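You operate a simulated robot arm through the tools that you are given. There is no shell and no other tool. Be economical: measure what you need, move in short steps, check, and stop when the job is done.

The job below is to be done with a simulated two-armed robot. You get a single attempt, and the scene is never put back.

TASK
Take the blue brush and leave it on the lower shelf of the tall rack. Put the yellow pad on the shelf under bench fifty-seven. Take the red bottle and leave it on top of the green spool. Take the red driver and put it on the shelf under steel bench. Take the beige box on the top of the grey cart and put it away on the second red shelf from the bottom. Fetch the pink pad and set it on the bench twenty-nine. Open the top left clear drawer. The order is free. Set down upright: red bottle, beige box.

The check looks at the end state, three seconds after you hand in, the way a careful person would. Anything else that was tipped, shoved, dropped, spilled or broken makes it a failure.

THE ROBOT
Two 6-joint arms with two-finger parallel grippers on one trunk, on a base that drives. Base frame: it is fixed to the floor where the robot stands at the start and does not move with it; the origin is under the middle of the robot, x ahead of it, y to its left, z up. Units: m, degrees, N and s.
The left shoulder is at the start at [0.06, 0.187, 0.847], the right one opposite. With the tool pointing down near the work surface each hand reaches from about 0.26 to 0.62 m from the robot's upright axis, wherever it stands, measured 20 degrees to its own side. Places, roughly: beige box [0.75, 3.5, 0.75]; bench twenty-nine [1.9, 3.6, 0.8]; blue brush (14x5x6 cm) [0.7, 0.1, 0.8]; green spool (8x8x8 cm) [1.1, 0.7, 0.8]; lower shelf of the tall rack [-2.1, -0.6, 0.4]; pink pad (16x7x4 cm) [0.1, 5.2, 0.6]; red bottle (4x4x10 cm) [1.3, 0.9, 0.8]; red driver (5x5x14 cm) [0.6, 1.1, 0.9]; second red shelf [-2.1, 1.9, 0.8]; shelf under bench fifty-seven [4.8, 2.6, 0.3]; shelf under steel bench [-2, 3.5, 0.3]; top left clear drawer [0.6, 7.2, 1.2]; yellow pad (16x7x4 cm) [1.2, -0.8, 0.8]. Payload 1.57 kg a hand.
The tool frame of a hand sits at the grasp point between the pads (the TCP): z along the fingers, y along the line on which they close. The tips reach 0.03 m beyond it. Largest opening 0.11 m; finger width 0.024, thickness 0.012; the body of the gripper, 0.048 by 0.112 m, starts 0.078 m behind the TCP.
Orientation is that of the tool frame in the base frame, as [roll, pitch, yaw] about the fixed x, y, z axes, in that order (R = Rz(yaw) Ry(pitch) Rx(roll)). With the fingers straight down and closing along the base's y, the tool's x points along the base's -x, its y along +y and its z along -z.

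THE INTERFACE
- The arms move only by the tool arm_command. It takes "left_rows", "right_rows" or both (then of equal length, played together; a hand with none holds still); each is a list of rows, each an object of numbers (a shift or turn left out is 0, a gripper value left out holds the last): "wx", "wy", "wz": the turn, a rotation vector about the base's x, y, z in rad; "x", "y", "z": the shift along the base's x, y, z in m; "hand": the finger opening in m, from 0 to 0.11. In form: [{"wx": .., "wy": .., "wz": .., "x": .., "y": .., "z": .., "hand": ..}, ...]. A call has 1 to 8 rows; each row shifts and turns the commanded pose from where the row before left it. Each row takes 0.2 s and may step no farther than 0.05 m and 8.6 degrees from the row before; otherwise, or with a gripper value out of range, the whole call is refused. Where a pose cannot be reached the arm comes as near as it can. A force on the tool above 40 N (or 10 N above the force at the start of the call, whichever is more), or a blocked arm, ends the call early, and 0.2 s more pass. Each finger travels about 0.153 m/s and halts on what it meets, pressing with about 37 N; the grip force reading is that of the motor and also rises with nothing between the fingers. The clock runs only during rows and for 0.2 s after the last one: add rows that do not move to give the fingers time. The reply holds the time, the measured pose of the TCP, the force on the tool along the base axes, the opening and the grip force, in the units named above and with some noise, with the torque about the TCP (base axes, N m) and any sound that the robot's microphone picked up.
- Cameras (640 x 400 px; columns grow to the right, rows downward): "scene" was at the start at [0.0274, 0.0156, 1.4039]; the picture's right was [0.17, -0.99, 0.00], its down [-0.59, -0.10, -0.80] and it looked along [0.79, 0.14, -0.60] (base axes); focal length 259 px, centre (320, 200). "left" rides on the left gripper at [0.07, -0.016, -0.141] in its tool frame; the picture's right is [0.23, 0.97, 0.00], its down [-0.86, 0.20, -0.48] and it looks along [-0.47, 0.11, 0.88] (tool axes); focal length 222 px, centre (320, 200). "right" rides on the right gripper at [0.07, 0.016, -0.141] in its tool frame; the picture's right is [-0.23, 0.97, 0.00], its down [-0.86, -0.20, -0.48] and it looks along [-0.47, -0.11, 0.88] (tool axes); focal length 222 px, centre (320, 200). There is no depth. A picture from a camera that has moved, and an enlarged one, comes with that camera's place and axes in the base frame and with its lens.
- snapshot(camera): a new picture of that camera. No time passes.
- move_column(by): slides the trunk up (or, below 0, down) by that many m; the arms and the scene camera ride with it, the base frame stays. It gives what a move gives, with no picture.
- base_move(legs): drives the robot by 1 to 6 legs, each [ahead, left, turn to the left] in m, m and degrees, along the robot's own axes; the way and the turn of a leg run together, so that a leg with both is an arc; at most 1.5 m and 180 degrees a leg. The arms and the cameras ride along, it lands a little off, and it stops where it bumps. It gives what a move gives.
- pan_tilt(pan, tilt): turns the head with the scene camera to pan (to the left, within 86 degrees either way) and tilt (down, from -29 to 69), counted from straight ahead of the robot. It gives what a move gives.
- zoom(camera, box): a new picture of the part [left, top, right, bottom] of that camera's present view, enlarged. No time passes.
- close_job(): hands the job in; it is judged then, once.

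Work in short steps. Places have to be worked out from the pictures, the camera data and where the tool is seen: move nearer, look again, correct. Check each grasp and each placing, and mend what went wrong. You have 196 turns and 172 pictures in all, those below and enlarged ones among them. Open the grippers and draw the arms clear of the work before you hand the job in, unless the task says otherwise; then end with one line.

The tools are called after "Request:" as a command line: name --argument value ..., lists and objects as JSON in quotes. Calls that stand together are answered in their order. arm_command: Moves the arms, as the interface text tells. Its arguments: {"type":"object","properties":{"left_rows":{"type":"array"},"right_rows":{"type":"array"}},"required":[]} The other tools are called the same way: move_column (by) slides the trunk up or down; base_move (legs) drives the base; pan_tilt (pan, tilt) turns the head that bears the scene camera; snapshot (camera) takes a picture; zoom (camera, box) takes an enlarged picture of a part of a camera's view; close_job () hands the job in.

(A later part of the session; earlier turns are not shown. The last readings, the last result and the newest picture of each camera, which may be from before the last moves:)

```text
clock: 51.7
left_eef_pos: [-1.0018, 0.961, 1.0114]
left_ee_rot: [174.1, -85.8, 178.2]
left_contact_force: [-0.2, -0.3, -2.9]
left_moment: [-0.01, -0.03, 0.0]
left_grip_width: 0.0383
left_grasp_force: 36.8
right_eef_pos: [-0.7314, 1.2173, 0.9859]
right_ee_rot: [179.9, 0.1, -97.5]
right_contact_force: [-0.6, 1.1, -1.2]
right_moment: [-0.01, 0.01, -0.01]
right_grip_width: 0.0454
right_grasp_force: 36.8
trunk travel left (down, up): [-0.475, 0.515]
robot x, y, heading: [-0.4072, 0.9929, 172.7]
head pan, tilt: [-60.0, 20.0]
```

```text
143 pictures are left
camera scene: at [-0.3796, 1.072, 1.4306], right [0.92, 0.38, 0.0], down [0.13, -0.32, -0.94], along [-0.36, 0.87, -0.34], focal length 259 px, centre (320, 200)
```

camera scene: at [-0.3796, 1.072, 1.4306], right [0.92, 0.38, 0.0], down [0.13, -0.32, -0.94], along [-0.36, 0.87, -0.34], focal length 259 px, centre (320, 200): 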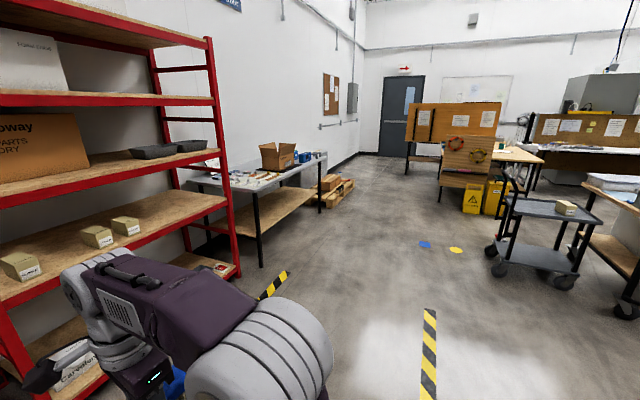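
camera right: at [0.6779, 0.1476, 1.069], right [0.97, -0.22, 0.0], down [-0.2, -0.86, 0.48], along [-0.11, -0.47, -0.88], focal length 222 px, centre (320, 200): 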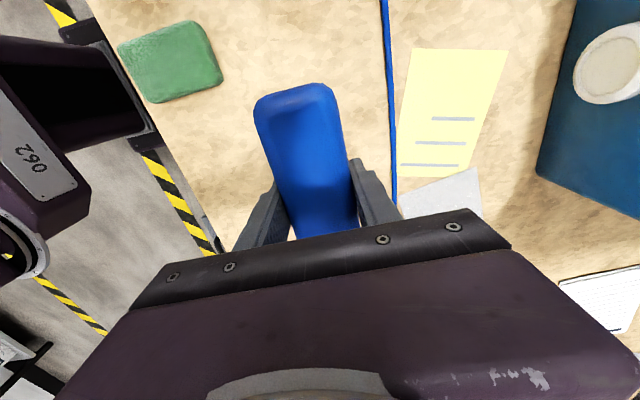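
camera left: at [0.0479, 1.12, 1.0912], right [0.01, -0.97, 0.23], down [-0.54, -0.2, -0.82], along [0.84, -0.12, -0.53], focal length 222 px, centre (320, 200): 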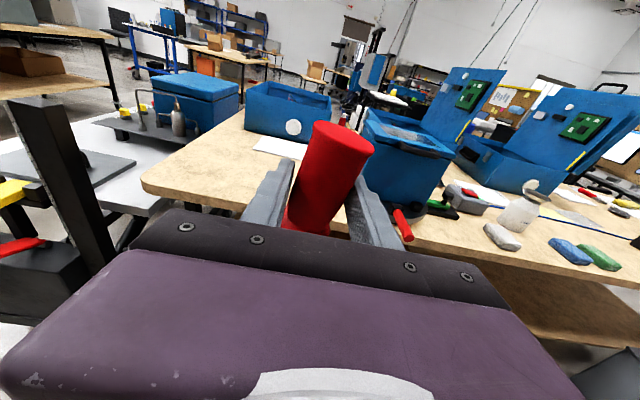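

The tall rack (black), the red rack and the steel bench are all visible. The left arm with the driver sticks out far, so I do the driver first: drive over in front of the steel bench.

Request:
base_move --legs '[[0, 0, 7], [0, -1.2, 0], [0, -1.2, 0]]'

Request:
pan_tilt --pan 5 --tilt 30

Request:
snapshot --camera "scene"

Request:
snapshot --camera "left"

```text
clock: 64.1
left_eef_pos: [-0.9652, 3.3172, 1.0128]
left_ee_rot: [174.2, -85.8, -176.1]
left_contact_force: [-0.3, 0.2, -1.2]
left_moment: [0.02, -0.01, 0.02]
left_grip_width: 0.0384
left_grasp_force: 37.4
right_eef_pos: [-0.7204, 3.5993, 0.985]
right_ee_rot: [179.8, 0.0, -91.5]
right_contact_force: [-0.2, -0.4, -1.6]
right_moment: [-0.02, -0.02, 0.0]
right_grip_width: 0.0455
right_grasp_force: 37.0
trunk travel left (down, up): [-0.475, 0.515]
robot x, y, heading: [-0.3711, 3.4103, 178.3]
head pan, tilt: [-60.0, 20.0]
```

```text
clock: 65.5
left_eef_pos: [-0.9651, 3.3164, 1.0129]
left_ee_rot: [174.1, -85.7, -175.9]
left_contact_force: [0.0, 0.0, -1.7]
left_moment: [0.01, -0.02, -0.02]
left_grip_width: 0.0384
left_grasp_force: 37.2
right_eef_pos: [-0.7208, 3.5989, 0.9857]
right_ee_rot: [179.9, 0.0, -91.6]
right_contact_force: [0.9, -0.4, -1.2]
right_moment: [0.01, 0.0, 0.04]
right_grip_width: 0.0453
right_grasp_force: 36.9
trunk travel left (down, up): [-0.475, 0.515]
robot x, y, heading: [-0.3685, 3.4054, 178.1]
head pan, tilt: [5.0, 30.0]
```

```text
142 pictures are left
camera scene: at [-0.4028, 3.403, 1.4145], right [-0.06, 1.0, 0.0], down [0.5, 0.03, -0.87], along [-0.86, -0.05, -0.5], focal length 259 px, centre (320, 200)
```

scene: 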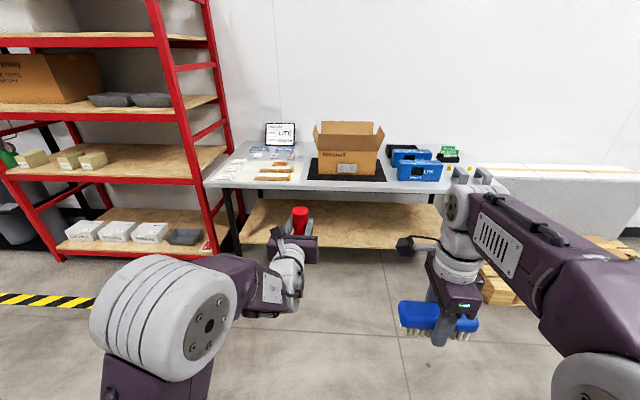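

```text
141 pictures are left
camera left: at [-0.829, 3.2946, 1.091], right [0.01, 0.97, 0.23], down [0.55, 0.19, -0.82], along [-0.84, 0.14, -0.53], focal length 222 px, centre (320, 200)
```

left: 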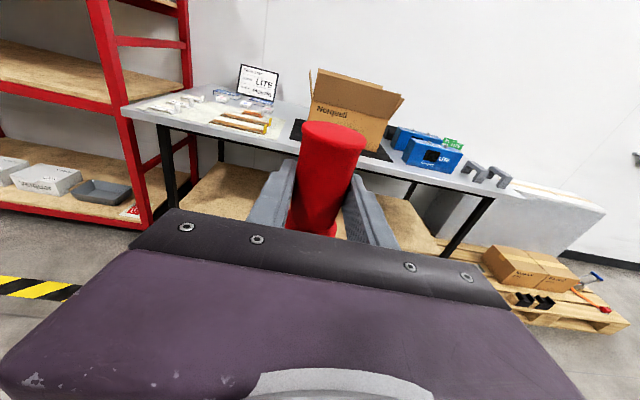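

The shelf under the steel bench is clear. I lower the trunk fully and drop the left hand a bit, then check heights before driving in.

Request:
move_column --by -0.47

Request:
arm_command --left_rows '[{"z": -0.03}, {"z": -0.03}, {"z": -0.03}, {}]'

Request:
base_move --legs '[[0.5, 0, 2]]'

Request:
pan_tilt --pan 10 --tilt 25

Request:
snapshot --camera "scene"

Request:
snapshot --camera "left"

```text
refused: -0.47 is not a number from -0.4 to 0.4
```

```text
clock: 66.5
left_eef_pos: [-0.9614, 3.315, 0.9227]
left_ee_rot: [174.1, -85.8, -175.8]
left_contact_force: [0.8, 0.2, -1.3]
left_moment: [0.03, -0.02, -0.02]
left_grip_width: 0.0383
left_grasp_force: 37.0
right_eef_pos: [-0.7219, 3.5993, 0.9858]
right_ee_rot: [180.0, 0.1, -91.5]
right_contact_force: [-0.5, -0.9, -1.1]
right_moment: [0.01, 0.01, -0.01]
right_grip_width: 0.0458
right_grasp_force: 36.5
trunk travel left (down, up): [-0.475, 0.515]
robot x, y, heading: [-0.374, 3.4069, 178.3]
head pan, tilt: [5.0, 30.0]
```

```text
clock: 69.4
left_eef_pos: [-1.4555, 3.2916, 0.922]
left_ee_rot: [174.3, -85.7, -173.4]
left_contact_force: [0.4, -0.5, -1.5]
left_moment: [-0.02, -0.03, 0.0]
left_grip_width: 0.0384
left_grasp_force: 36.7
right_eef_pos: [-1.2291, 3.586, 0.9846]
right_ee_rot: [-180.0, 0.1, -88.9]
right_contact_force: [0.3, 0.1, -0.8]
right_moment: [0.01, -0.06, 0.0]
right_grip_width: 0.0454
right_grasp_force: 36.7
trunk travel left (down, up): [-0.475, 0.515]
robot x, y, heading: [-0.8684, 3.4101, -179.1]
head pan, tilt: [5.0, 30.0]
```

```text
clock: 70.0
left_eef_pos: [-1.4549, 3.2913, 0.9235]
left_ee_rot: [174.1, -85.8, -173.5]
left_contact_force: [0.2, 0.6, -1.0]
left_moment: [-0.04, 0.0, 0.01]
left_grip_width: 0.0384
left_grasp_force: 37.0
right_eef_pos: [-1.2272, 3.5859, 0.9852]
right_ee_rot: [179.8, 0.1, -89.0]
right_contact_force: [0.5, -0.7, -1.6]
right_moment: [0.02, 0.0, 0.01]
right_grip_width: 0.0455
right_grasp_force: 37.2
trunk travel left (down, up): [-0.475, 0.515]
robot x, y, heading: [-0.8741, 3.4103, -179.1]
head pan, tilt: [10.0, 25.0]
```

```text
140 pictures are left
camera scene: at [-0.9013, 3.396, 1.4224], right [-0.19, 0.98, 0.0], down [0.42, 0.08, -0.91], along [-0.89, -0.17, -0.42], focal length 259 px, centre (320, 200)
```

scene: 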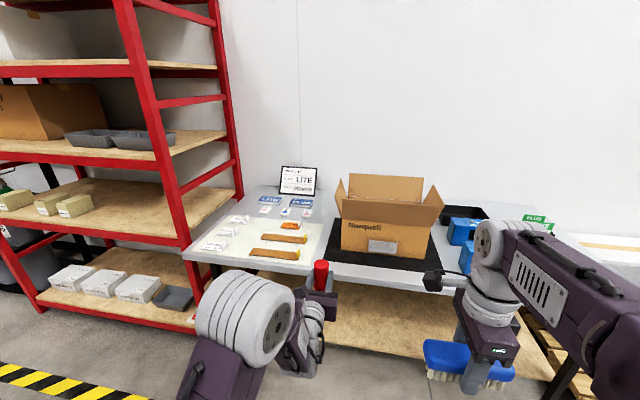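

```text
139 pictures are left
camera left: at [-1.3189, 3.2761, 1.0015], right [-0.03, 0.97, 0.23], down [0.54, 0.21, -0.82], along [-0.84, 0.1, -0.53], focal length 222 px, centre (320, 200)
```

left: 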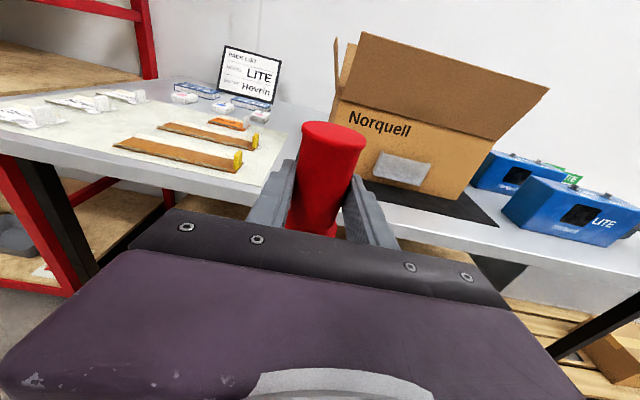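

Bench top edge is at x≈-1.64, so lowering here is clear. Lower the trunk by 0.40 and then 0.06.

Request:
move_column --by -0.4

Request:
move_column --by -0.06

Request:
snapshot --camera "left"

Request:
snapshot --camera "scene"

```text
clock: 73.9
left_eef_pos: [-1.4552, 3.2909, 0.5225]
left_ee_rot: [174.2, -85.8, -173.3]
left_contact_force: [-0.6, 0.4, -2.0]
left_moment: [-0.03, -0.04, 0.0]
left_grip_width: 0.0382
left_grasp_force: 37.2
right_eef_pos: [-1.2288, 3.5851, 0.5854]
right_ee_rot: [179.8, 0.1, -89.0]
right_contact_force: [0.0, 0.0, -1.5]
right_moment: [0.0, -0.01, -0.01]
right_grip_width: 0.0454
right_grasp_force: 37.3
trunk travel left (down, up): [-0.075, 0.915]
robot x, y, heading: [-0.8676, 3.4105, -179.3]
head pan, tilt: [10.0, 25.0]
```

```text
clock: 74.9
left_eef_pos: [-1.455, 3.2903, 0.4627]
left_ee_rot: [174.2, -85.7, -173.2]
left_contact_force: [-0.1, -0.1, -1.7]
left_moment: [-0.04, -0.01, -0.01]
left_grip_width: 0.0384
left_grasp_force: 36.8
right_eef_pos: [-1.2278, 3.5857, 0.5259]
right_ee_rot: [179.9, 0.0, -89.0]
right_contact_force: [-0.8, -0.6, -2.1]
right_moment: [0.0, 0.02, 0.01]
right_grip_width: 0.0456
right_grasp_force: 37.6
trunk travel left (down, up): [-0.015, 0.975]
robot x, y, heading: [-0.8738, 3.4128, -179.1]
head pan, tilt: [10.0, 25.0]
```

```text
138 pictures are left
camera left: at [-1.3187, 3.276, 0.5416], right [-0.03, 0.97, 0.23], down [0.54, 0.21, -0.82], along [-0.84, 0.1, -0.53], focal length 222 px, centre (320, 200)
```

left: 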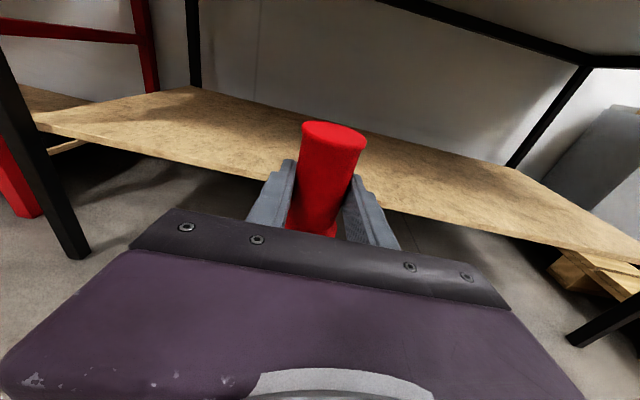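

```text
137 pictures are left
camera scene: at [-0.9011, 3.3959, 0.9625], right [-0.19, 0.98, 0.0], down [0.42, 0.08, -0.91], along [-0.89, -0.17, -0.42], focal length 259 px, centre (320, 200)
```

scene: 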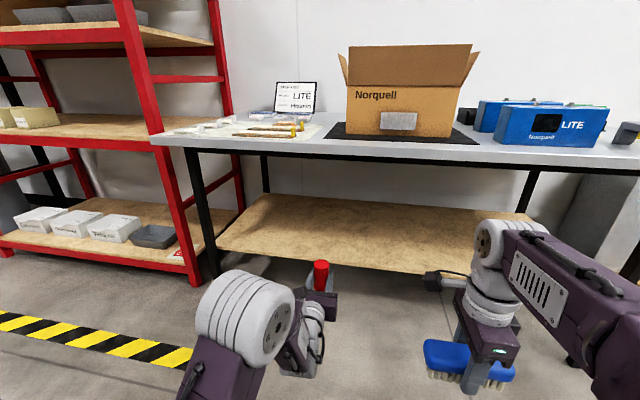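

Shelf is at about z≈0.31–0.33 with the driver's foot at ≈0.37. I drive in 0.25 (keeping the right hand out of the bench edge), then extend the left arm.

Request:
base_move --legs '[[0.25, 0, 0]]'

Request:
arm_command --left_rows '[{"x": -0.03}, {"x": -0.03}, {"x": -0.03}, {"x": -0.02}, {}]'

Request:
snapshot --camera "left"

Request:
snapshot --camera "scene"

```text
clock: 76.7
left_eef_pos: [-1.7029, 3.285, 0.4631]
left_ee_rot: [174.3, -85.7, -173.3]
left_contact_force: [0.8, -0.1, -2.4]
left_moment: [-0.01, -0.02, 0.02]
left_grip_width: 0.0384
left_grasp_force: 36.9
right_eef_pos: [-1.4765, 3.5809, 0.5252]
right_ee_rot: [179.9, 0.2, -88.9]
right_contact_force: [-0.4, 0.2, -0.6]
right_moment: [0.08, 0.0, 0.03]
right_grip_width: 0.0456
right_grasp_force: 37.0
trunk travel left (down, up): [-0.015, 0.975]
robot x, y, heading: [-1.1186, 3.4046, -179.1]
head pan, tilt: [10.0, 25.0]
```

```text
clock: 77.9
left_eef_pos: [-1.8123, 3.2896, 0.4636]
left_ee_rot: [175.2, -85.6, -173.8]
left_contact_force: [-0.3, -0.2, -1.3]
left_moment: [0.0, -0.02, -0.03]
left_grip_width: 0.0383
left_grasp_force: 37.0
right_eef_pos: [-1.4768, 3.581, 0.526]
right_ee_rot: [179.8, 0.0, -88.9]
right_contact_force: [0.5, -0.1, -0.9]
right_moment: [0.01, -0.01, -0.01]
right_grip_width: 0.0455
right_grasp_force: 36.8
trunk travel left (down, up): [-0.015, 0.975]
robot x, y, heading: [-1.1212, 3.4064, -179.1]
head pan, tilt: [10.0, 25.0]
```

```text
136 pictures are left
camera left: at [-1.6769, 3.2755, 0.5423], right [-0.04, 0.97, 0.23], down [0.54, 0.22, -0.81], along [-0.84, 0.09, -0.53], focal length 222 px, centre (320, 200)
```

left: 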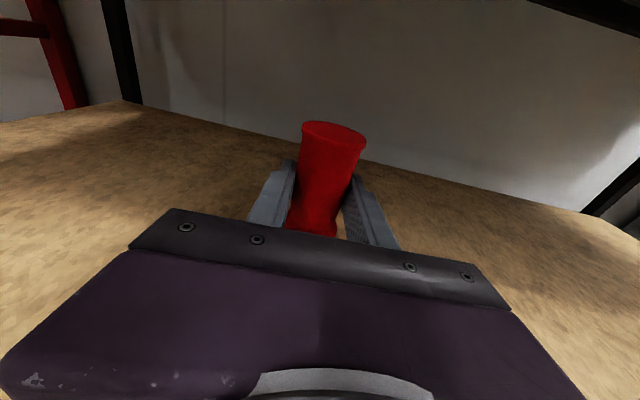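

```text
135 pictures are left
camera scene: at [-1.1496, 3.3914, 0.9624], right [-0.19, 0.98, 0.0], down [0.42, 0.08, -0.91], along [-0.89, -0.17, -0.42], focal length 259 px, centre (320, 200)
```

scene: 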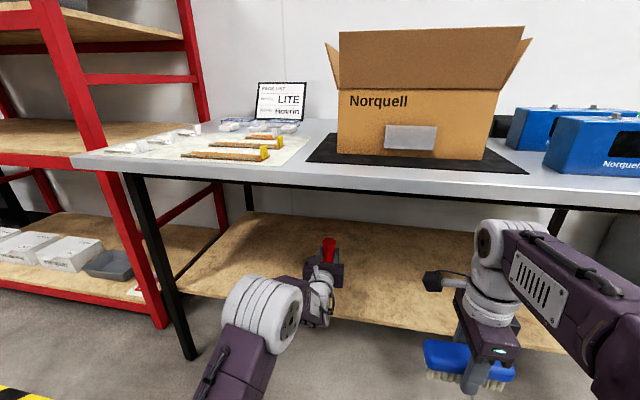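

Driver is well over the shelf. I lower in small steps to feel contact.

Request:
arm_command --left_rows '[{"z": -0.015}, {"z": -0.01}, {"z": -0.005}, {}]'

Request:
arm_command --left_rows '[{"z": -0.005}, {}, {"z": -0.005}, {}]'

Request:
snapshot --camera "left"

```text
clock: 78.9
left_eef_pos: [-1.813, 3.2939, 0.4324]
left_ee_rot: [174.8, -85.7, -173.2]
left_contact_force: [0.2, -0.5, -2.3]
left_moment: [0.0, -0.01, -0.01]
left_grip_width: 0.0385
left_grasp_force: 37.1
left hand out of reach, approached as far as the arm can: row 2
right_eef_pos: [-1.477, 3.5811, 0.5263]
right_ee_rot: [179.9, 0.1, -88.9]
right_contact_force: [0.1, 0.2, -1.1]
right_moment: [-0.01, 0.0, 0.02]
right_grip_width: 0.0456
right_grasp_force: 36.5
trunk travel left (down, up): [-0.015, 0.975]
robot x, y, heading: [-1.1168, 3.4074, -179.0]
head pan, tilt: [10.0, 25.0]
```

```text
clock: 79.9
left_eef_pos: [-1.814, 3.2954, 0.4226]
left_ee_rot: [174.8, -85.7, -173.4]
left_contact_force: [-0.1, 0.0, -0.9]
left_moment: [-0.01, 0.02, -0.01]
left_grip_width: 0.0383
left_grasp_force: 37.4
left hand out of reach, approached as far as the arm can: row 3
right_eef_pos: [-1.4767, 3.5804, 0.526]
right_ee_rot: [179.9, 0.2, -88.9]
right_contact_force: [-0.2, -0.1, -1.9]
right_moment: [-0.02, -0.04, -0.01]
right_grip_width: 0.0456
right_grasp_force: 37.4
trunk travel left (down, up): [-0.015, 0.975]
robot x, y, heading: [-1.1202, 3.4072, -178.8]
head pan, tilt: [10.0, 25.0]
```

```text
134 pictures are left
camera left: at [-1.6773, 3.281, 0.5023], right [-0.04, 0.97, 0.23], down [0.54, 0.22, -0.82], along [-0.84, 0.09, -0.53], focal length 222 px, centre (320, 200)
```

left: 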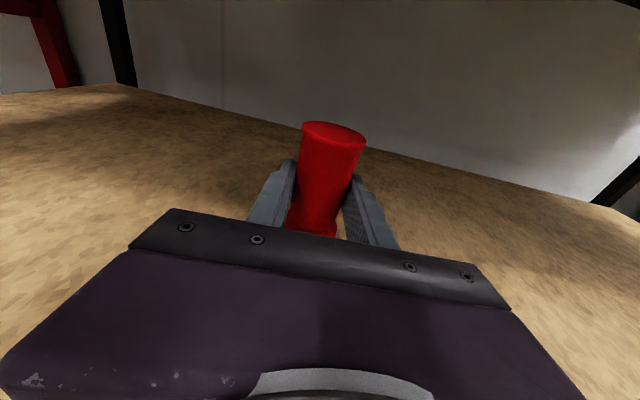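

Still no contact; continue lowering by small steps.

Request:
arm_command --left_rows '[{"z": -0.006}, {}, {"z": -0.006}, {}]'

Request:
arm_command --left_rows '[{"z": -0.005}, {}, {"z": -0.005}, {}]'

```text
clock: 80.9
left_eef_pos: [-1.8135, 3.2959, 0.42]
left_ee_rot: [173.5, -86.5, -171.9]
left_contact_force: [7.5, -6.3, 25.1]
left_moment: [-0.79, -0.21, 0.13]
left_grip_width: 0.0382
left_grasp_force: 37.2
right_eef_pos: [-1.4744, 3.5806, 0.527]
right_ee_rot: [179.6, 0.0, -88.9]
right_contact_force: [-0.8, -0.2, -1.5]
right_moment: [-0.01, -0.01, -0.02]
right_grip_width: 0.0453
right_grasp_force: 36.6
trunk travel left (down, up): [-0.015, 0.975]
robot x, y, heading: [-1.1218, 3.4039, -179.0]
head pan, tilt: [10.0, 25.0]
```

```text
clock: 81.3
left_eef_pos: [-1.8151, 3.2965, 0.4197]
left_ee_rot: [169.6, -87.2, -168.1]
left_contact_force: [0.2, -0.5, 13.7]
left_moment: [-0.06, -0.16, -0.01]
left_grip_width: 0.0382
left_grasp_force: 36.8
right_eef_pos: [-1.4759, 3.5803, 0.5257]
right_ee_rot: [179.8, 0.1, -88.8]
right_contact_force: [0.3, 0.1, -1.1]
right_moment: [0.0, -0.03, 0.0]
right_grip_width: 0.0456
right_grasp_force: 37.2
trunk travel left (down, up): [-0.015, 0.975]
robot x, y, heading: [-1.1208, 3.4069, -178.6]
head pan, tilt: [10.0, 25.0]
stopped in row 2 (left hand): the force on the tool passed its limit at 41 N (the readings are from after the stop); the commanded pose is now the measured one
```

Contact at z≈0.42. I open the fingers gently and look.

Request:
arm_command --left_rows '[{"hand": 0.045}, {"hand": 0.055}, {"hand": 0.07}, {"hand": 0.11}, {"hand": 0.11}, {}]'

Request:
snapshot --camera "left"

```text
clock: 82.7
left_eef_pos: [-1.8148, 3.296, 0.4142]
left_ee_rot: [171.9, -86.6, -170.2]
left_contact_force: [0.4, 0.1, -0.3]
left_moment: [-0.03, 0.01, 0.01]
left_grip_width: 0.11
left_grasp_force: 0.2
right_eef_pos: [-1.477, 3.581, 0.5253]
right_ee_rot: [179.9, 0.1, -89.0]
right_contact_force: [0.0, -0.3, -0.9]
right_moment: [0.0, -0.01, -0.01]
right_grip_width: 0.0453
right_grasp_force: 36.8
trunk travel left (down, up): [-0.015, 0.975]
robot x, y, heading: [-1.1202, 3.4048, -178.8]
head pan, tilt: [10.0, 25.0]
```

```text
133 pictures are left
camera left: at [-1.6772, 3.2825, 0.491], right [-0.04, 0.97, 0.23], down [0.52, 0.22, -0.82], along [-0.85, 0.09, -0.52], focal length 222 px, centre (320, 200)
```

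left: 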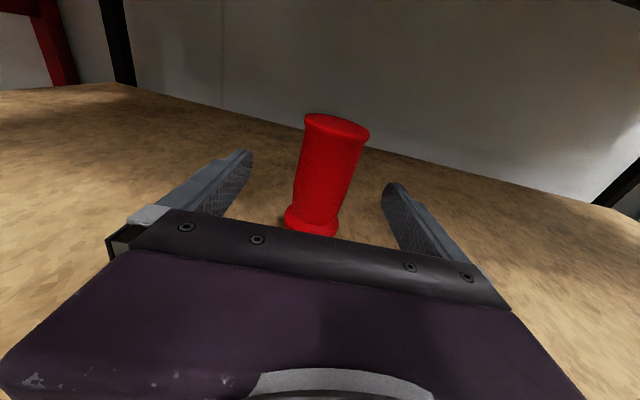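

The driver stands on the shelf. Back the base straight out and check.

Request:
base_move --legs '[[-0.45, 0, 0]]'

Request:
snapshot --camera "left"

```text
clock: 85.4
left_eef_pos: [-1.3696, 3.3086, 0.4138]
left_ee_rot: [171.8, -86.5, -170.8]
left_contact_force: [0.3, 0.2, 0.1]
left_moment: [0.02, 0.04, 0.01]
left_grip_width: 0.1102
left_grasp_force: 0.0
right_eef_pos: [-1.0275, 3.5901, 0.5252]
right_ee_rot: [179.9, 0.1, -89.7]
right_contact_force: [0.0, -0.2, -2.4]
right_moment: [0.01, 0.01, 0.01]
right_grip_width: 0.0455
right_grasp_force: 37.3
trunk travel left (down, up): [-0.015, 0.975]
robot x, y, heading: [-0.6701, 3.4142, -179.4]
head pan, tilt: [10.0, 25.0]
```

```text
132 pictures are left
camera left: at [-1.2318, 3.2945, 0.491], right [-0.03, 0.97, 0.23], down [0.52, 0.22, -0.82], along [-0.85, 0.1, -0.52], focal length 222 px, centre (320, 200)
```

left: 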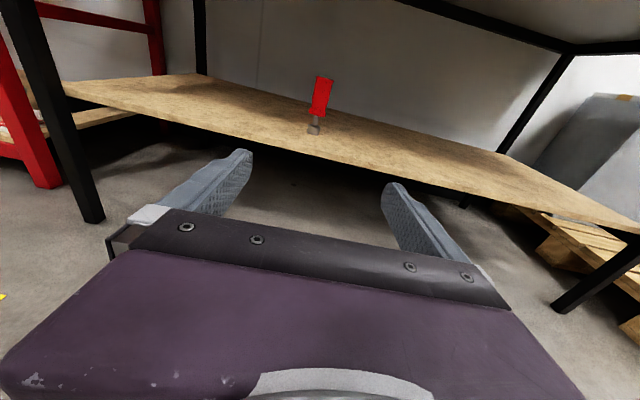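

Driver placed. Next, the beige box on the grey cart: raise the trunk, turn around, and look.

Request:
move_column --by 0.4

Request:
base_move --legs '[[0, 0, 90], [0, 0, 90]]'

Request:
pan_tilt --pan 0 --tilt 25

Request:
snapshot --camera "scene"

Request:
snapshot --camera "left"

```text
clock: 89.3
left_eef_pos: [-1.37, 3.3091, 0.8138]
left_ee_rot: [171.8, -86.6, -170.9]
left_contact_force: [-0.2, -0.5, 0.3]
left_moment: [-0.01, 0.01, 0.02]
left_grip_width: 0.1099
left_grasp_force: 0.1
right_eef_pos: [-1.0287, 3.5904, 0.9254]
right_ee_rot: [179.9, 0.1, -89.4]
right_contact_force: [1.0, -0.1, -1.2]
right_moment: [0.03, 0.0, 0.04]
right_grip_width: 0.0456
right_grasp_force: 37.2
trunk travel left (down, up): [-0.415, 0.575]
robot x, y, heading: [-0.6716, 3.4089, -179.6]
head pan, tilt: [10.0, 25.0]
```

```text
clock: 97.3
left_eef_pos: [0.0216, 3.5157, 0.815]
left_ee_rot: [171.7, -86.6, 9.1]
left_contact_force: [1.0, 0.7, -0.4]
left_moment: [0.02, -0.01, -0.04]
left_grip_width: 0.1099
left_grasp_force: 0.1
right_eef_pos: [-0.3193, 3.235, 0.9264]
right_ee_rot: [179.9, 0.0, 90.2]
right_contact_force: [0.3, 0.4, -1.4]
right_moment: [0.01, -0.03, 0.03]
right_grip_width: 0.0455
right_grasp_force: 37.5
trunk travel left (down, up): [-0.415, 0.575]
robot x, y, heading: [-0.675, 3.4121, 0.2]
head pan, tilt: [10.0, 25.0]
```

```text
clock: 98.0
left_eef_pos: [0.023, 3.5153, 0.8152]
left_ee_rot: [171.9, -86.5, 9.0]
left_contact_force: [0.3, -0.2, 0.1]
left_moment: [0.0, -0.01, 0.01]
left_grip_width: 0.1099
left_grasp_force: 0.0
right_eef_pos: [-0.32, 3.2356, 0.9251]
right_ee_rot: [179.9, 0.2, 90.4]
right_contact_force: [-0.3, 0.1, -1.3]
right_moment: [-0.02, 0.02, 0.0]
right_grip_width: 0.0455
right_grasp_force: 37.2
trunk travel left (down, up): [-0.415, 0.575]
robot x, y, heading: [-0.675, 3.415, 0.0]
head pan, tilt: [0.0, 25.0]
```

```text
131 pictures are left
camera scene: at [-0.6396, 3.4139, 1.3625], right [0.01, -1.0, 0.0], down [-0.42, 0.0, -0.91], along [0.91, 0.01, -0.42], focal length 259 px, centre (320, 200)
```

scene: 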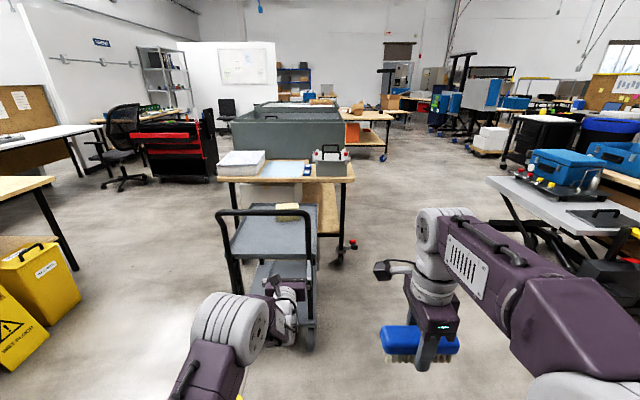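

```text
130 pictures are left
camera left: at [-0.1143, 3.5297, 0.891], right [0.03, -0.97, 0.23], down [-0.52, -0.21, -0.82], along [0.85, -0.1, -0.52], focal length 222 px, centre (320, 200)
```

left: 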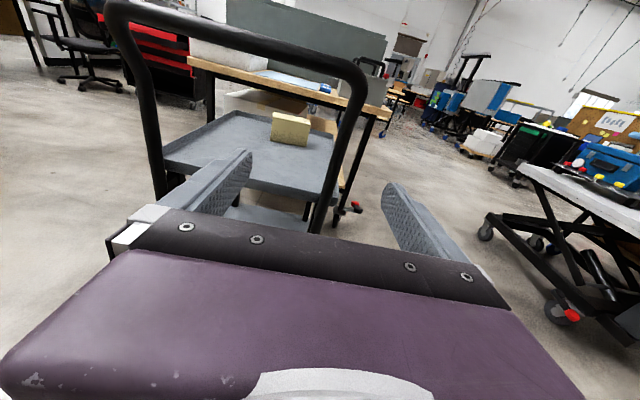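

The cart has a handle bar on the near side, so I'll approach from its right side (facing +y). The box is at about (0.7, 3.6). I turn left, back up and strafe right.

Request:
base_move --legs '[[0, 0, 90], [-0.85, 0, 0], [0, -1.4, 0]]'

Request:
snapshot --camera "scene"

Request:
snapshot --camera "left"

```text
clock: 113.0
left_eef_pos: [0.6186, 3.3239, 0.814]
left_ee_rot: [172.1, -86.6, 101.6]
left_contact_force: [0.5, 0.2, 0.2]
left_moment: [-0.01, 0.02, 0.0]
left_grip_width: 0.1102
left_grasp_force: 0.1
right_eef_pos: [0.9162, 2.9965, 0.9249]
right_ee_rot: [179.9, 0.0, -176.8]
right_contact_force: [0.8, 0.4, -0.7]
right_moment: [0.0, -0.02, -0.03]
right_grip_width: 0.0457
right_grasp_force: 37.4
trunk travel left (down, up): [-0.415, 0.575]
robot x, y, heading: [0.7508, 2.637, 93.4]
head pan, tilt: [0.0, 25.0]
```

```text
129 pictures are left
camera scene: at [0.7555, 2.6672, 1.3625], right [1.0, 0.06, 0.0], down [0.02, -0.42, -0.91], along [-0.05, 0.9, -0.42], focal length 259 px, centre (320, 200)
```

scene: 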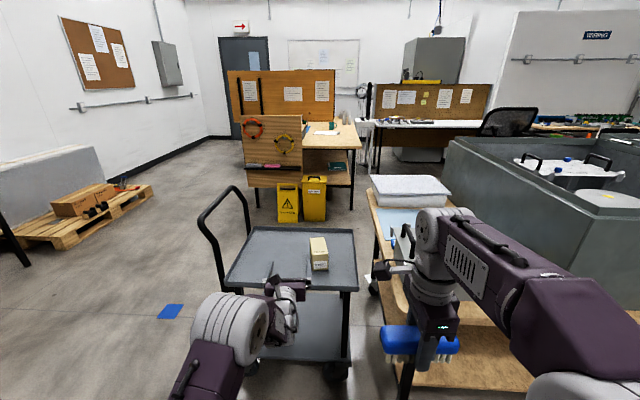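

```text
128 pictures are left
camera left: at [0.6113, 3.1862, 0.8911], right [0.97, 0.08, 0.23], down [0.24, -0.51, -0.82], along [0.06, 0.86, -0.52], focal length 222 px, centre (320, 200)
```

left: 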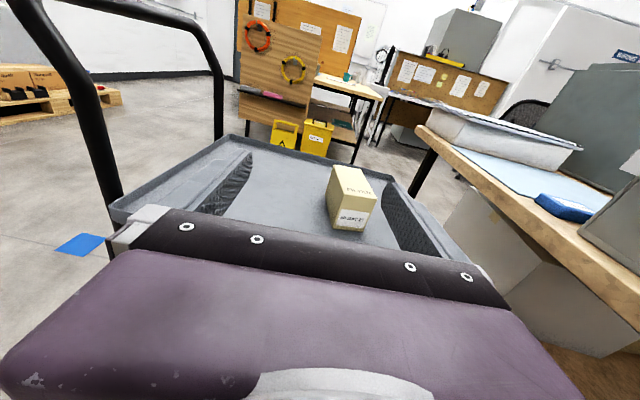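

The box sits at about (0.71, 3.6), cart surface z≈0.61, width ≈8 cm. I tilt the left hand ~20° downward so the wrist clears the tray lip, and look closer.

Request:
arm_command --left_rows '[{"wx": -0.12}, {"wx": -0.12}, {"wx": -0.12}, {}]'

Request:
zoom --camera "left" --box '[200, 75, 460, 238]'

Request:
zoom --camera "scene" --box '[220, 200, 400, 312]'

```text
clock: 114.0
left_eef_pos: [0.6204, 3.3251, 0.8146]
left_ee_rot: [-178.0, -66.0, 91.7]
left_contact_force: [-0.5, -0.1, -0.2]
left_moment: [-0.02, 0.02, 0.01]
left_grip_width: 0.1101
left_grasp_force: 0.0
right_eef_pos: [0.9159, 2.997, 0.9258]
right_ee_rot: [180.0, 0.1, -176.7]
right_contact_force: [-0.1, -0.2, -1.4]
right_moment: [-0.02, 0.03, 0.0]
right_grip_width: 0.0456
right_grasp_force: 36.6
trunk travel left (down, up): [-0.415, 0.575]
robot x, y, heading: [0.7583, 2.6343, 93.5]
head pan, tilt: [0.0, 25.0]
```

```text
2.45 times, centred on (330, 156) of left
camera zoom: at [0.6118, 3.2227, 0.9357], right [0.97, 0.15, 0.19], down [0.24, -0.77, -0.59], along [0.06, 0.62, -0.78], focal length 545 px, centre (296, 307)
```

zoom: 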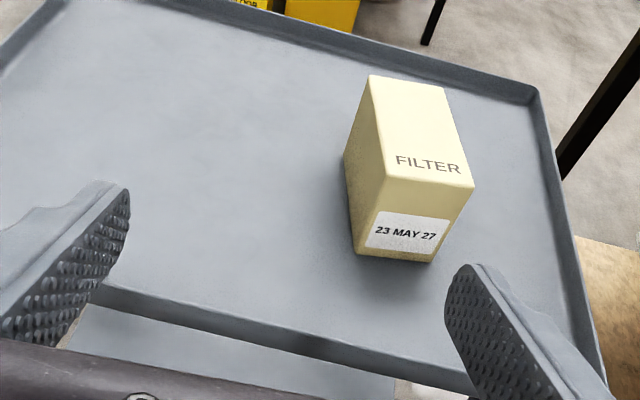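

```text
3.56 times, centred on (310, 256) of scene
camera zoom: at [0.7552, 2.6673, 1.3624], right [1.0, 0.06, 0.0], down [0.02, -0.42, -0.91], along [-0.05, 0.9, -0.42], focal length 921 px, centre (356, 1)
```

zoom: 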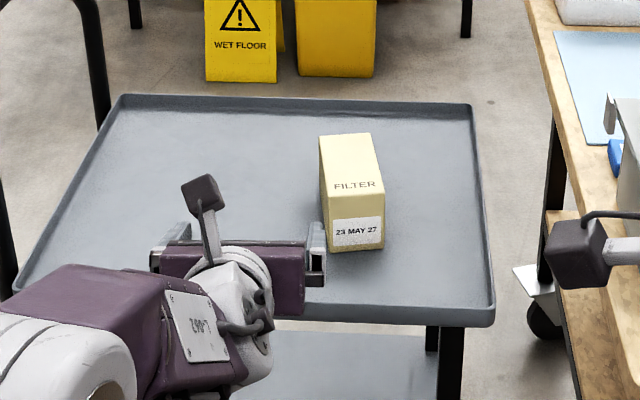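

Box solved: centre (0.70, 3.63), 7×14×8 cm, yawed ~10° left, top z≈0.69. I shift the hand right with the arm and turn it 6° left, to keep the base away from the neighbouring bench.

Request:
arm_command --left_rows '[{"x": 0.04, "wz": 0.03}, {"x": 0.04, "wz": 0.03}, {"x": 0.04, "wz": 0.03}, {"x": 0.04, "wz": 0.03, "z": -0.02}, {"z": -0.03}, {"z": -0.03}, {"z": -0.02}, {}]'

Request:
snapshot --camera "scene"

```text
clock: 115.8
left_eef_pos: [0.7762, 3.3239, 0.7169]
left_ee_rot: [-177.8, -66.0, 98.5]
left_contact_force: [-0.3, -0.2, 0.1]
left_moment: [-0.04, 0.0, -0.01]
left_grip_width: 0.1098
left_grasp_force: 0.1
right_eef_pos: [0.9158, 2.9965, 0.9244]
right_ee_rot: [179.9, 0.1, -176.8]
right_contact_force: [0.0, -0.3, -0.5]
right_moment: [-0.03, 0.0, 0.0]
right_grip_width: 0.0453
right_grasp_force: 36.7
trunk travel left (down, up): [-0.415, 0.575]
robot x, y, heading: [0.7564, 2.6329, 93.3]
head pan, tilt: [0.0, 25.0]
```

```text
125 pictures are left
camera scene: at [0.7554, 2.667, 1.3625], right [1.0, 0.06, 0.0], down [0.02, -0.42, -0.91], along [-0.05, 0.9, -0.42], focal length 259 px, centre (320, 200)
```

scene: 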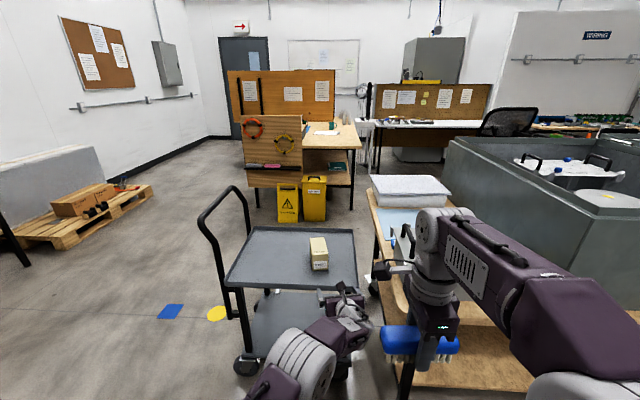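

Reach is fine. Now drive 0.18 ahead and 0.04 left to the pre-grasp spot.

Request:
base_move --legs '[[0.184, 0.041, 0]]'

Request:
snapshot --camera "left"

Request:
snapshot --camera "scene"

```text
clock: 117.3
left_eef_pos: [0.7252, 3.5047, 0.7162]
left_ee_rot: [-177.9, -66.0, 98.7]
left_contact_force: [-0.2, 0.3, -0.6]
left_moment: [0.01, -0.01, 0.01]
left_grip_width: 0.1102
left_grasp_force: 0.1
right_eef_pos: [0.8651, 3.1781, 0.9244]
right_ee_rot: [180.0, 0.1, -176.8]
right_contact_force: [-0.9, 0.3, -0.7]
right_moment: [-0.01, 0.04, 0.02]
right_grip_width: 0.0454
right_grasp_force: 37.3
trunk travel left (down, up): [-0.415, 0.575]
robot x, y, heading: [0.7058, 2.8144, 93.2]
head pan, tilt: [0.0, 25.0]
```

```text
124 pictures are left
camera left: at [0.7299, 3.4021, 0.8366], right [0.94, 0.27, 0.19], down [0.33, -0.74, -0.59], along [-0.02, 0.62, -0.78], focal length 222 px, centre (320, 200)
```

left: 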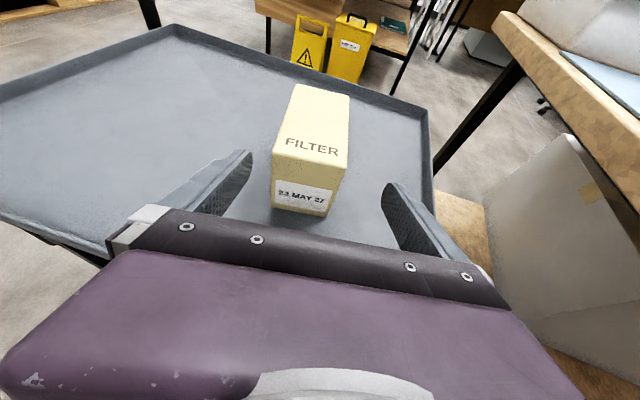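

```text
123 pictures are left
camera scene: at [0.7038, 2.848, 1.3624], right [1.0, 0.06, 0.0], down [0.02, -0.42, -0.91], along [-0.05, 0.9, -0.42], focal length 259 px, centre (320, 200)
```

scene: 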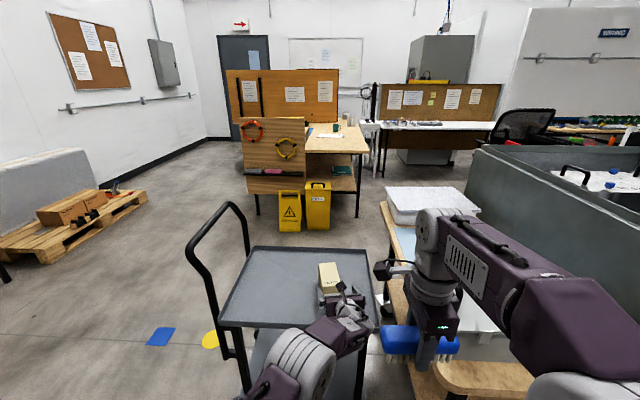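

Box is nearly centred (1 cm left). I shift, lower to z≈0.672, advance ~10 cm and close.

Request:
arm_command --left_rows '[{"x": -0.009, "z": -0.015}, {"z": -0.028}, {"x": -0.006, "y": 0.033}, {"x": -0.007, "y": 0.033}, {"x": -0.006, "y": 0.032}, {}]'

Request:
snapshot --camera "left"

```text
clock: 118.7
left_eef_pos: [0.7071, 3.5547, 0.673]
left_ee_rot: [-177.9, -66.0, 98.6]
left_contact_force: [-0.2, -0.6, 0.1]
left_moment: [0.0, 0.0, 0.01]
left_grip_width: 0.1101
left_grasp_force: 0.0
left hand out of reach, approached as far as the arm can: row 4, 5
right_eef_pos: [0.8648, 3.1752, 0.9266]
right_ee_rot: [179.9, 0.1, -176.7]
right_contact_force: [-0.8, 0.0, -0.4]
right_moment: [-0.03, 0.03, 0.0]
right_grip_width: 0.0457
right_grasp_force: 36.9
trunk travel left (down, up): [-0.415, 0.575]
robot x, y, heading: [0.7049, 2.8151, 93.2]
head pan, tilt: [0.0, 25.0]
```

```text
122 pictures are left
camera left: at [0.7119, 3.453, 0.7938], right [0.94, 0.27, 0.19], down [0.33, -0.74, -0.59], along [-0.02, 0.62, -0.78], focal length 222 px, centre (320, 200)
```

left: 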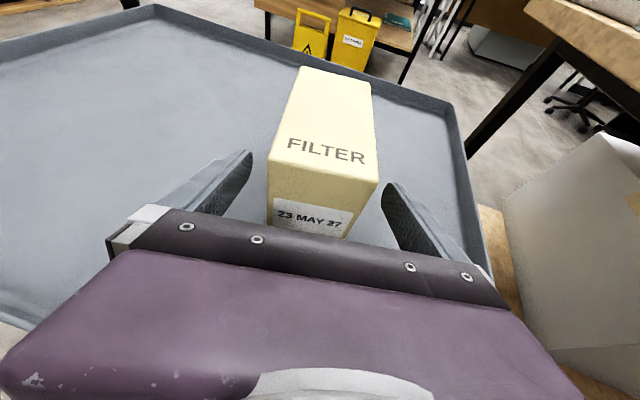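

Centred; the arm's at full extension, so the base creeps 5 cm ahead, then close.

Request:
base_move --legs '[[0.05, 0.006, 0]]'

Request:
arm_command --left_rows '[{"hand": 0.05}, {"hand": 0.05}, {"hand": 0.05}, {"hand": 0.05}]'

Request:
snapshot --camera "left"

```text
clock: 119.7
left_eef_pos: [0.6985, 3.607, 0.6726]
left_ee_rot: [-177.9, -65.9, 98.5]
left_contact_force: [0.5, 0.3, -1.1]
left_moment: [0.01, 0.02, 0.0]
left_grip_width: 0.1098
left_grasp_force: 0.0
right_eef_pos: [0.8559, 3.2269, 0.9253]
right_ee_rot: [180.0, 0.1, -176.9]
right_contact_force: [-0.7, 0.0, -1.3]
right_moment: [-0.08, -0.01, -0.04]
right_grip_width: 0.0453
right_grasp_force: 37.3
trunk travel left (down, up): [-0.415, 0.575]
robot x, y, heading: [0.6984, 2.8669, 93.1]
head pan, tilt: [0.0, 25.0]
```

```text
clock: 120.7
left_eef_pos: [0.6996, 3.6059, 0.6735]
left_ee_rot: [-177.9, -66.1, 98.4]
left_contact_force: [0.9, -0.1, 0.6]
left_moment: [-0.11, -0.2, 0.05]
left_grip_width: 0.0679
left_grasp_force: 37.1
right_eef_pos: [0.8557, 3.2264, 0.926]
right_ee_rot: [180.0, 0.1, -176.9]
right_contact_force: [0.0, -0.6, -1.5]
right_moment: [-0.02, 0.0, 0.02]
right_grip_width: 0.0456
right_grasp_force: 36.2
trunk travel left (down, up): [-0.415, 0.575]
robot x, y, heading: [0.6941, 2.8661, 93.1]
head pan, tilt: [0.0, 25.0]
```

```text
121 pictures are left
camera left: at [0.7041, 3.5035, 0.7942], right [0.94, 0.27, 0.19], down [0.33, -0.74, -0.59], along [-0.02, 0.62, -0.78], focal length 222 px, centre (320, 200)
```

left: 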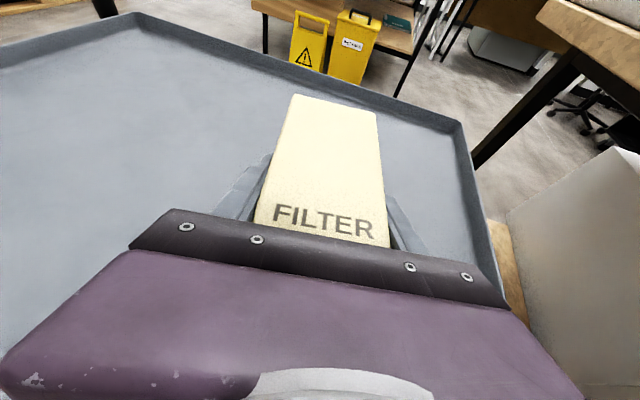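

Gripped (6.8 cm). Lift with the trunk and back away.

Request:
move_column --by 0.2

Request:
snapshot --camera "left"

Request:
base_move --legs '[[-0.6, 0, 0], [0, 0, 85]]'

Request:
pan_tilt --pan 10 --tilt 25

Request:
snapshot --camera "scene"

```text
clock: 122.8
left_eef_pos: [0.7003, 3.6064, 0.8735]
left_ee_rot: [-177.9, -65.9, 98.4]
left_contact_force: [0.0, -0.1, -3.5]
left_moment: [-0.02, 0.01, 0.0]
left_grip_width: 0.0679
left_grasp_force: 36.7
right_eef_pos: [0.8561, 3.2274, 1.1254]
right_ee_rot: [180.0, 0.1, -176.8]
right_contact_force: [0.5, 0.2, -0.9]
right_moment: [0.0, 0.0, 0.02]
right_grip_width: 0.0455
right_grasp_force: 37.4
trunk travel left (down, up): [-0.615, 0.375]
robot x, y, heading: [0.6959, 2.8624, 93.1]
head pan, tilt: [0.0, 25.0]
```

```text
120 pictures are left
camera left: at [0.704, 3.5041, 0.9935], right [0.94, 0.27, 0.19], down [0.33, -0.74, -0.59], along [-0.02, 0.62, -0.78], focal length 222 px, centre (320, 200)
```

left: 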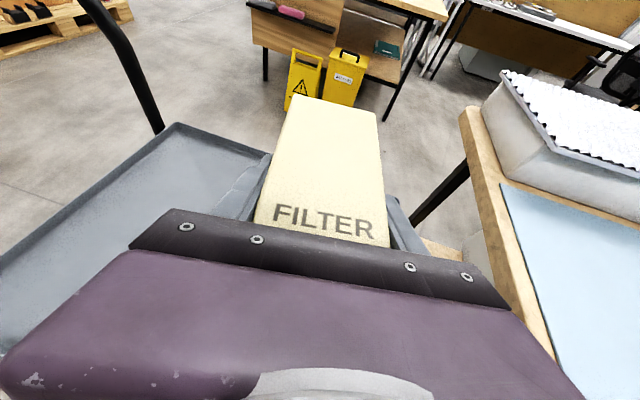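

```text
clock: 125.7
left_eef_pos: [0.7525, 3.0877, 0.8742]
left_ee_rot: [-177.7, -66.1, 96.6]
left_contact_force: [0.7, -0.5, -3.2]
left_moment: [-0.03, 0.03, 0.0]
left_grip_width: 0.0678
left_grasp_force: 37.0
right_eef_pos: [0.8978, 2.7028, 1.125]
right_ee_rot: [179.7, 0.0, -178.6]
right_contact_force: [0.0, -0.6, -0.9]
right_moment: [0.05, 0.04, 0.01]
right_grip_width: 0.0457
right_grasp_force: 37.6
trunk travel left (down, up): [-0.615, 0.375]
robot x, y, heading: [0.7246, 2.3509, 91.4]
head pan, tilt: [0.0, 25.0]
stopped in leg 1: the robot was blocked; the commanded pose is now the measured one
```

```text
clock: 126.5
left_eef_pos: [0.7516, 3.0906, 0.8718]
left_ee_rot: [-177.8, -65.9, 96.6]
left_contact_force: [0.0, 1.0, -3.8]
left_moment: [-0.03, -0.02, -0.01]
left_grip_width: 0.068
left_grasp_force: 37.6
right_eef_pos: [0.8969, 2.7081, 1.125]
right_ee_rot: [180.0, 0.0, -178.7]
right_contact_force: [0.0, -0.1, -1.1]
right_moment: [0.03, 0.03, 0.01]
right_grip_width: 0.0454
right_grasp_force: 36.6
trunk travel left (down, up): [-0.615, 0.375]
robot x, y, heading: [0.7248, 2.3491, 91.3]
head pan, tilt: [10.0, 25.0]
```

```text
119 pictures are left
camera scene: at [0.7105, 2.3827, 1.5624], right [0.98, 0.2, 0.0], down [0.08, -0.42, -0.91], along [-0.18, 0.89, -0.42], focal length 259 px, centre (320, 200)
```

scene: 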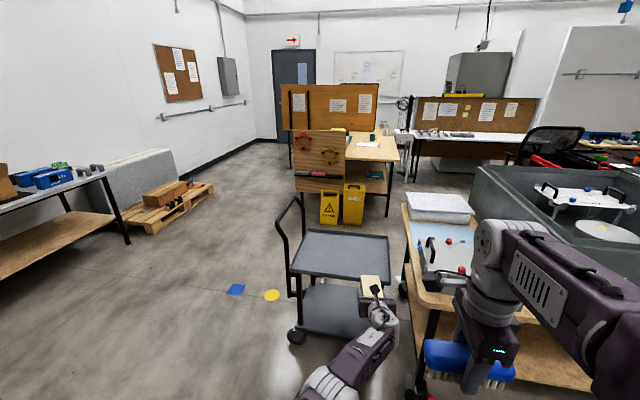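

Backing bumped into something behind at y≈2.35 (light stop). I move forward 4 cm, strafe left into the open aisle, then look back at what I touched.

Request:
base_move --legs '[[0.05, 0, 0], [0, 1.1, 0]]'

Request:
pan_tilt --pan -86 --tilt 25

Request:
snapshot --camera "scene"

```text
clock: 132.7
left_eef_pos: [-0.3887, 3.1008, 0.8722]
left_ee_rot: [-177.8, -65.9, 98.2]
left_contact_force: [-0.1, -0.3, -3.5]
left_moment: [-0.04, 0.0, 0.01]
left_grip_width: 0.068
left_grasp_force: 36.8
right_eef_pos: [-0.2333, 2.7219, 1.1261]
right_ee_rot: [179.9, 0.2, -177.1]
right_contact_force: [-0.1, 1.2, -0.1]
right_moment: [-0.02, 0.02, -0.02]
right_grip_width: 0.0456
right_grasp_force: 37.7
trunk travel left (down, up): [-0.615, 0.375]
robot x, y, heading: [-0.3961, 2.3583, 92.7]
head pan, tilt: [10.0, 25.0]
```

```text
clock: 134.4
left_eef_pos: [-0.3888, 3.1001, 0.8729]
left_ee_rot: [-177.8, -65.9, 98.2]
left_contact_force: [0.4, -0.4, -3.0]
left_moment: [0.0, -0.01, -0.03]
left_grip_width: 0.0679
left_grasp_force: 36.4
right_eef_pos: [-0.233, 2.7219, 1.1261]
right_ee_rot: [179.9, 0.1, -177.3]
right_contact_force: [0.6, 0.3, -1.9]
right_moment: [-0.01, 0.02, 0.0]
right_grip_width: 0.0456
right_grasp_force: 36.9
trunk travel left (down, up): [-0.615, 0.375]
robot x, y, heading: [-0.3967, 2.3585, 92.9]
head pan, tilt: [-85.9, 25.0]
```

```text
118 pictures are left
camera scene: at [-0.2996, 2.3118, 1.5625], right [0.12, -0.99, 0.0], down [-0.42, -0.05, -0.91], along [0.9, 0.11, -0.42], focal length 259 px, centre (320, 200)
```

scene: 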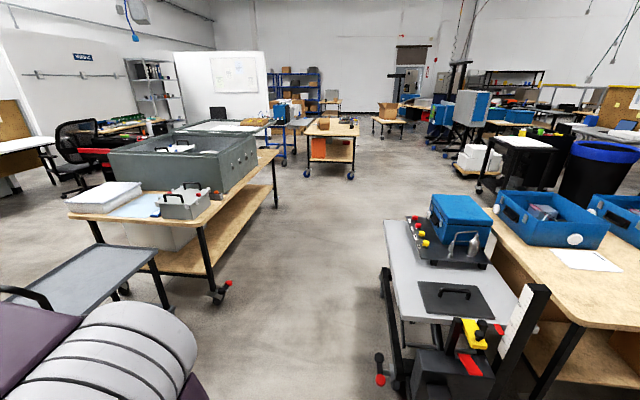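

Nothing looks disturbed. Now turn to face the red rack.

Request:
base_move --legs '[[0, 0, 87]]'

Request:
pan_tilt --pan 10 --tilt 25

Request:
snapshot --camera "scene"

Request:
snapshot --camera "left"

```text
clock: 138.5
left_eef_pos: [-1.1362, 2.4027, 0.873]
left_ee_rot: [-177.8, -65.9, -174.8]
left_contact_force: [0.2, 0.1, -3.4]
left_moment: [0.01, -0.03, -0.01]
left_grip_width: 0.0679
left_grasp_force: 37.0
right_eef_pos: [-0.7506, 2.5391, 1.1262]
right_ee_rot: [179.9, 0.1, -89.9]
right_contact_force: [-0.3, -0.5, -1.3]
right_moment: [0.01, -0.01, -0.02]
right_grip_width: 0.0456
right_grasp_force: 36.7
trunk travel left (down, up): [-0.615, 0.375]
robot x, y, heading: [-0.3975, 2.3598, -180.0]
head pan, tilt: [-85.9, 25.0]
```

```text
clock: 140.2
left_eef_pos: [-1.1365, 2.4029, 0.8727]
left_ee_rot: [-177.8, -65.8, -174.7]
left_contact_force: [-0.1, 0.1, -3.6]
left_moment: [0.03, -0.04, -0.01]
left_grip_width: 0.0678
left_grasp_force: 37.3
right_eef_pos: [-0.7484, 2.5381, 1.1254]
right_ee_rot: [179.9, 0.0, -89.9]
right_contact_force: [0.0, -0.4, -0.8]
right_moment: [-0.02, 0.02, 0.05]
right_grip_width: 0.0453
right_grasp_force: 37.3
trunk travel left (down, up): [-0.615, 0.375]
robot x, y, heading: [-0.3931, 2.3569, -180.2]
head pan, tilt: [10.0, 25.0]
```

```text
117 pictures are left
camera scene: at [-0.4259, 2.3438, 1.5624], right [-0.17, 0.98, 0.0], down [0.42, 0.07, -0.91], along [-0.89, -0.16, -0.42], focal length 259 px, centre (320, 200)
```

scene: 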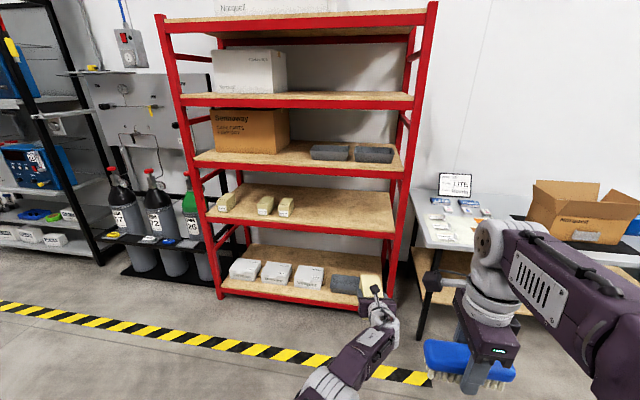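

```text
116 pictures are left
camera left: at [-1.034, 2.401, 0.993], right [-0.22, 0.96, 0.19], down [0.75, 0.29, -0.59], along [-0.62, 0.02, -0.79], focal length 222 px, centre (320, 200)
```

left: 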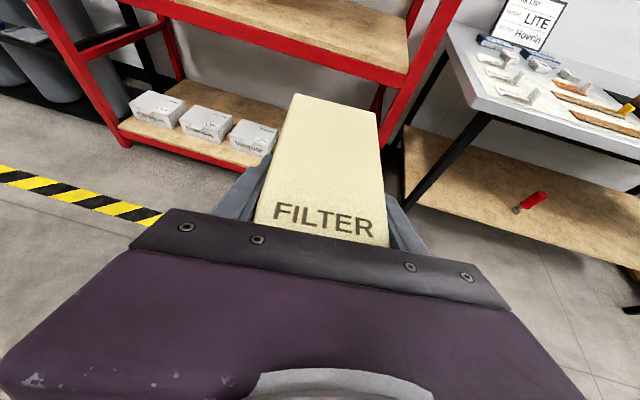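

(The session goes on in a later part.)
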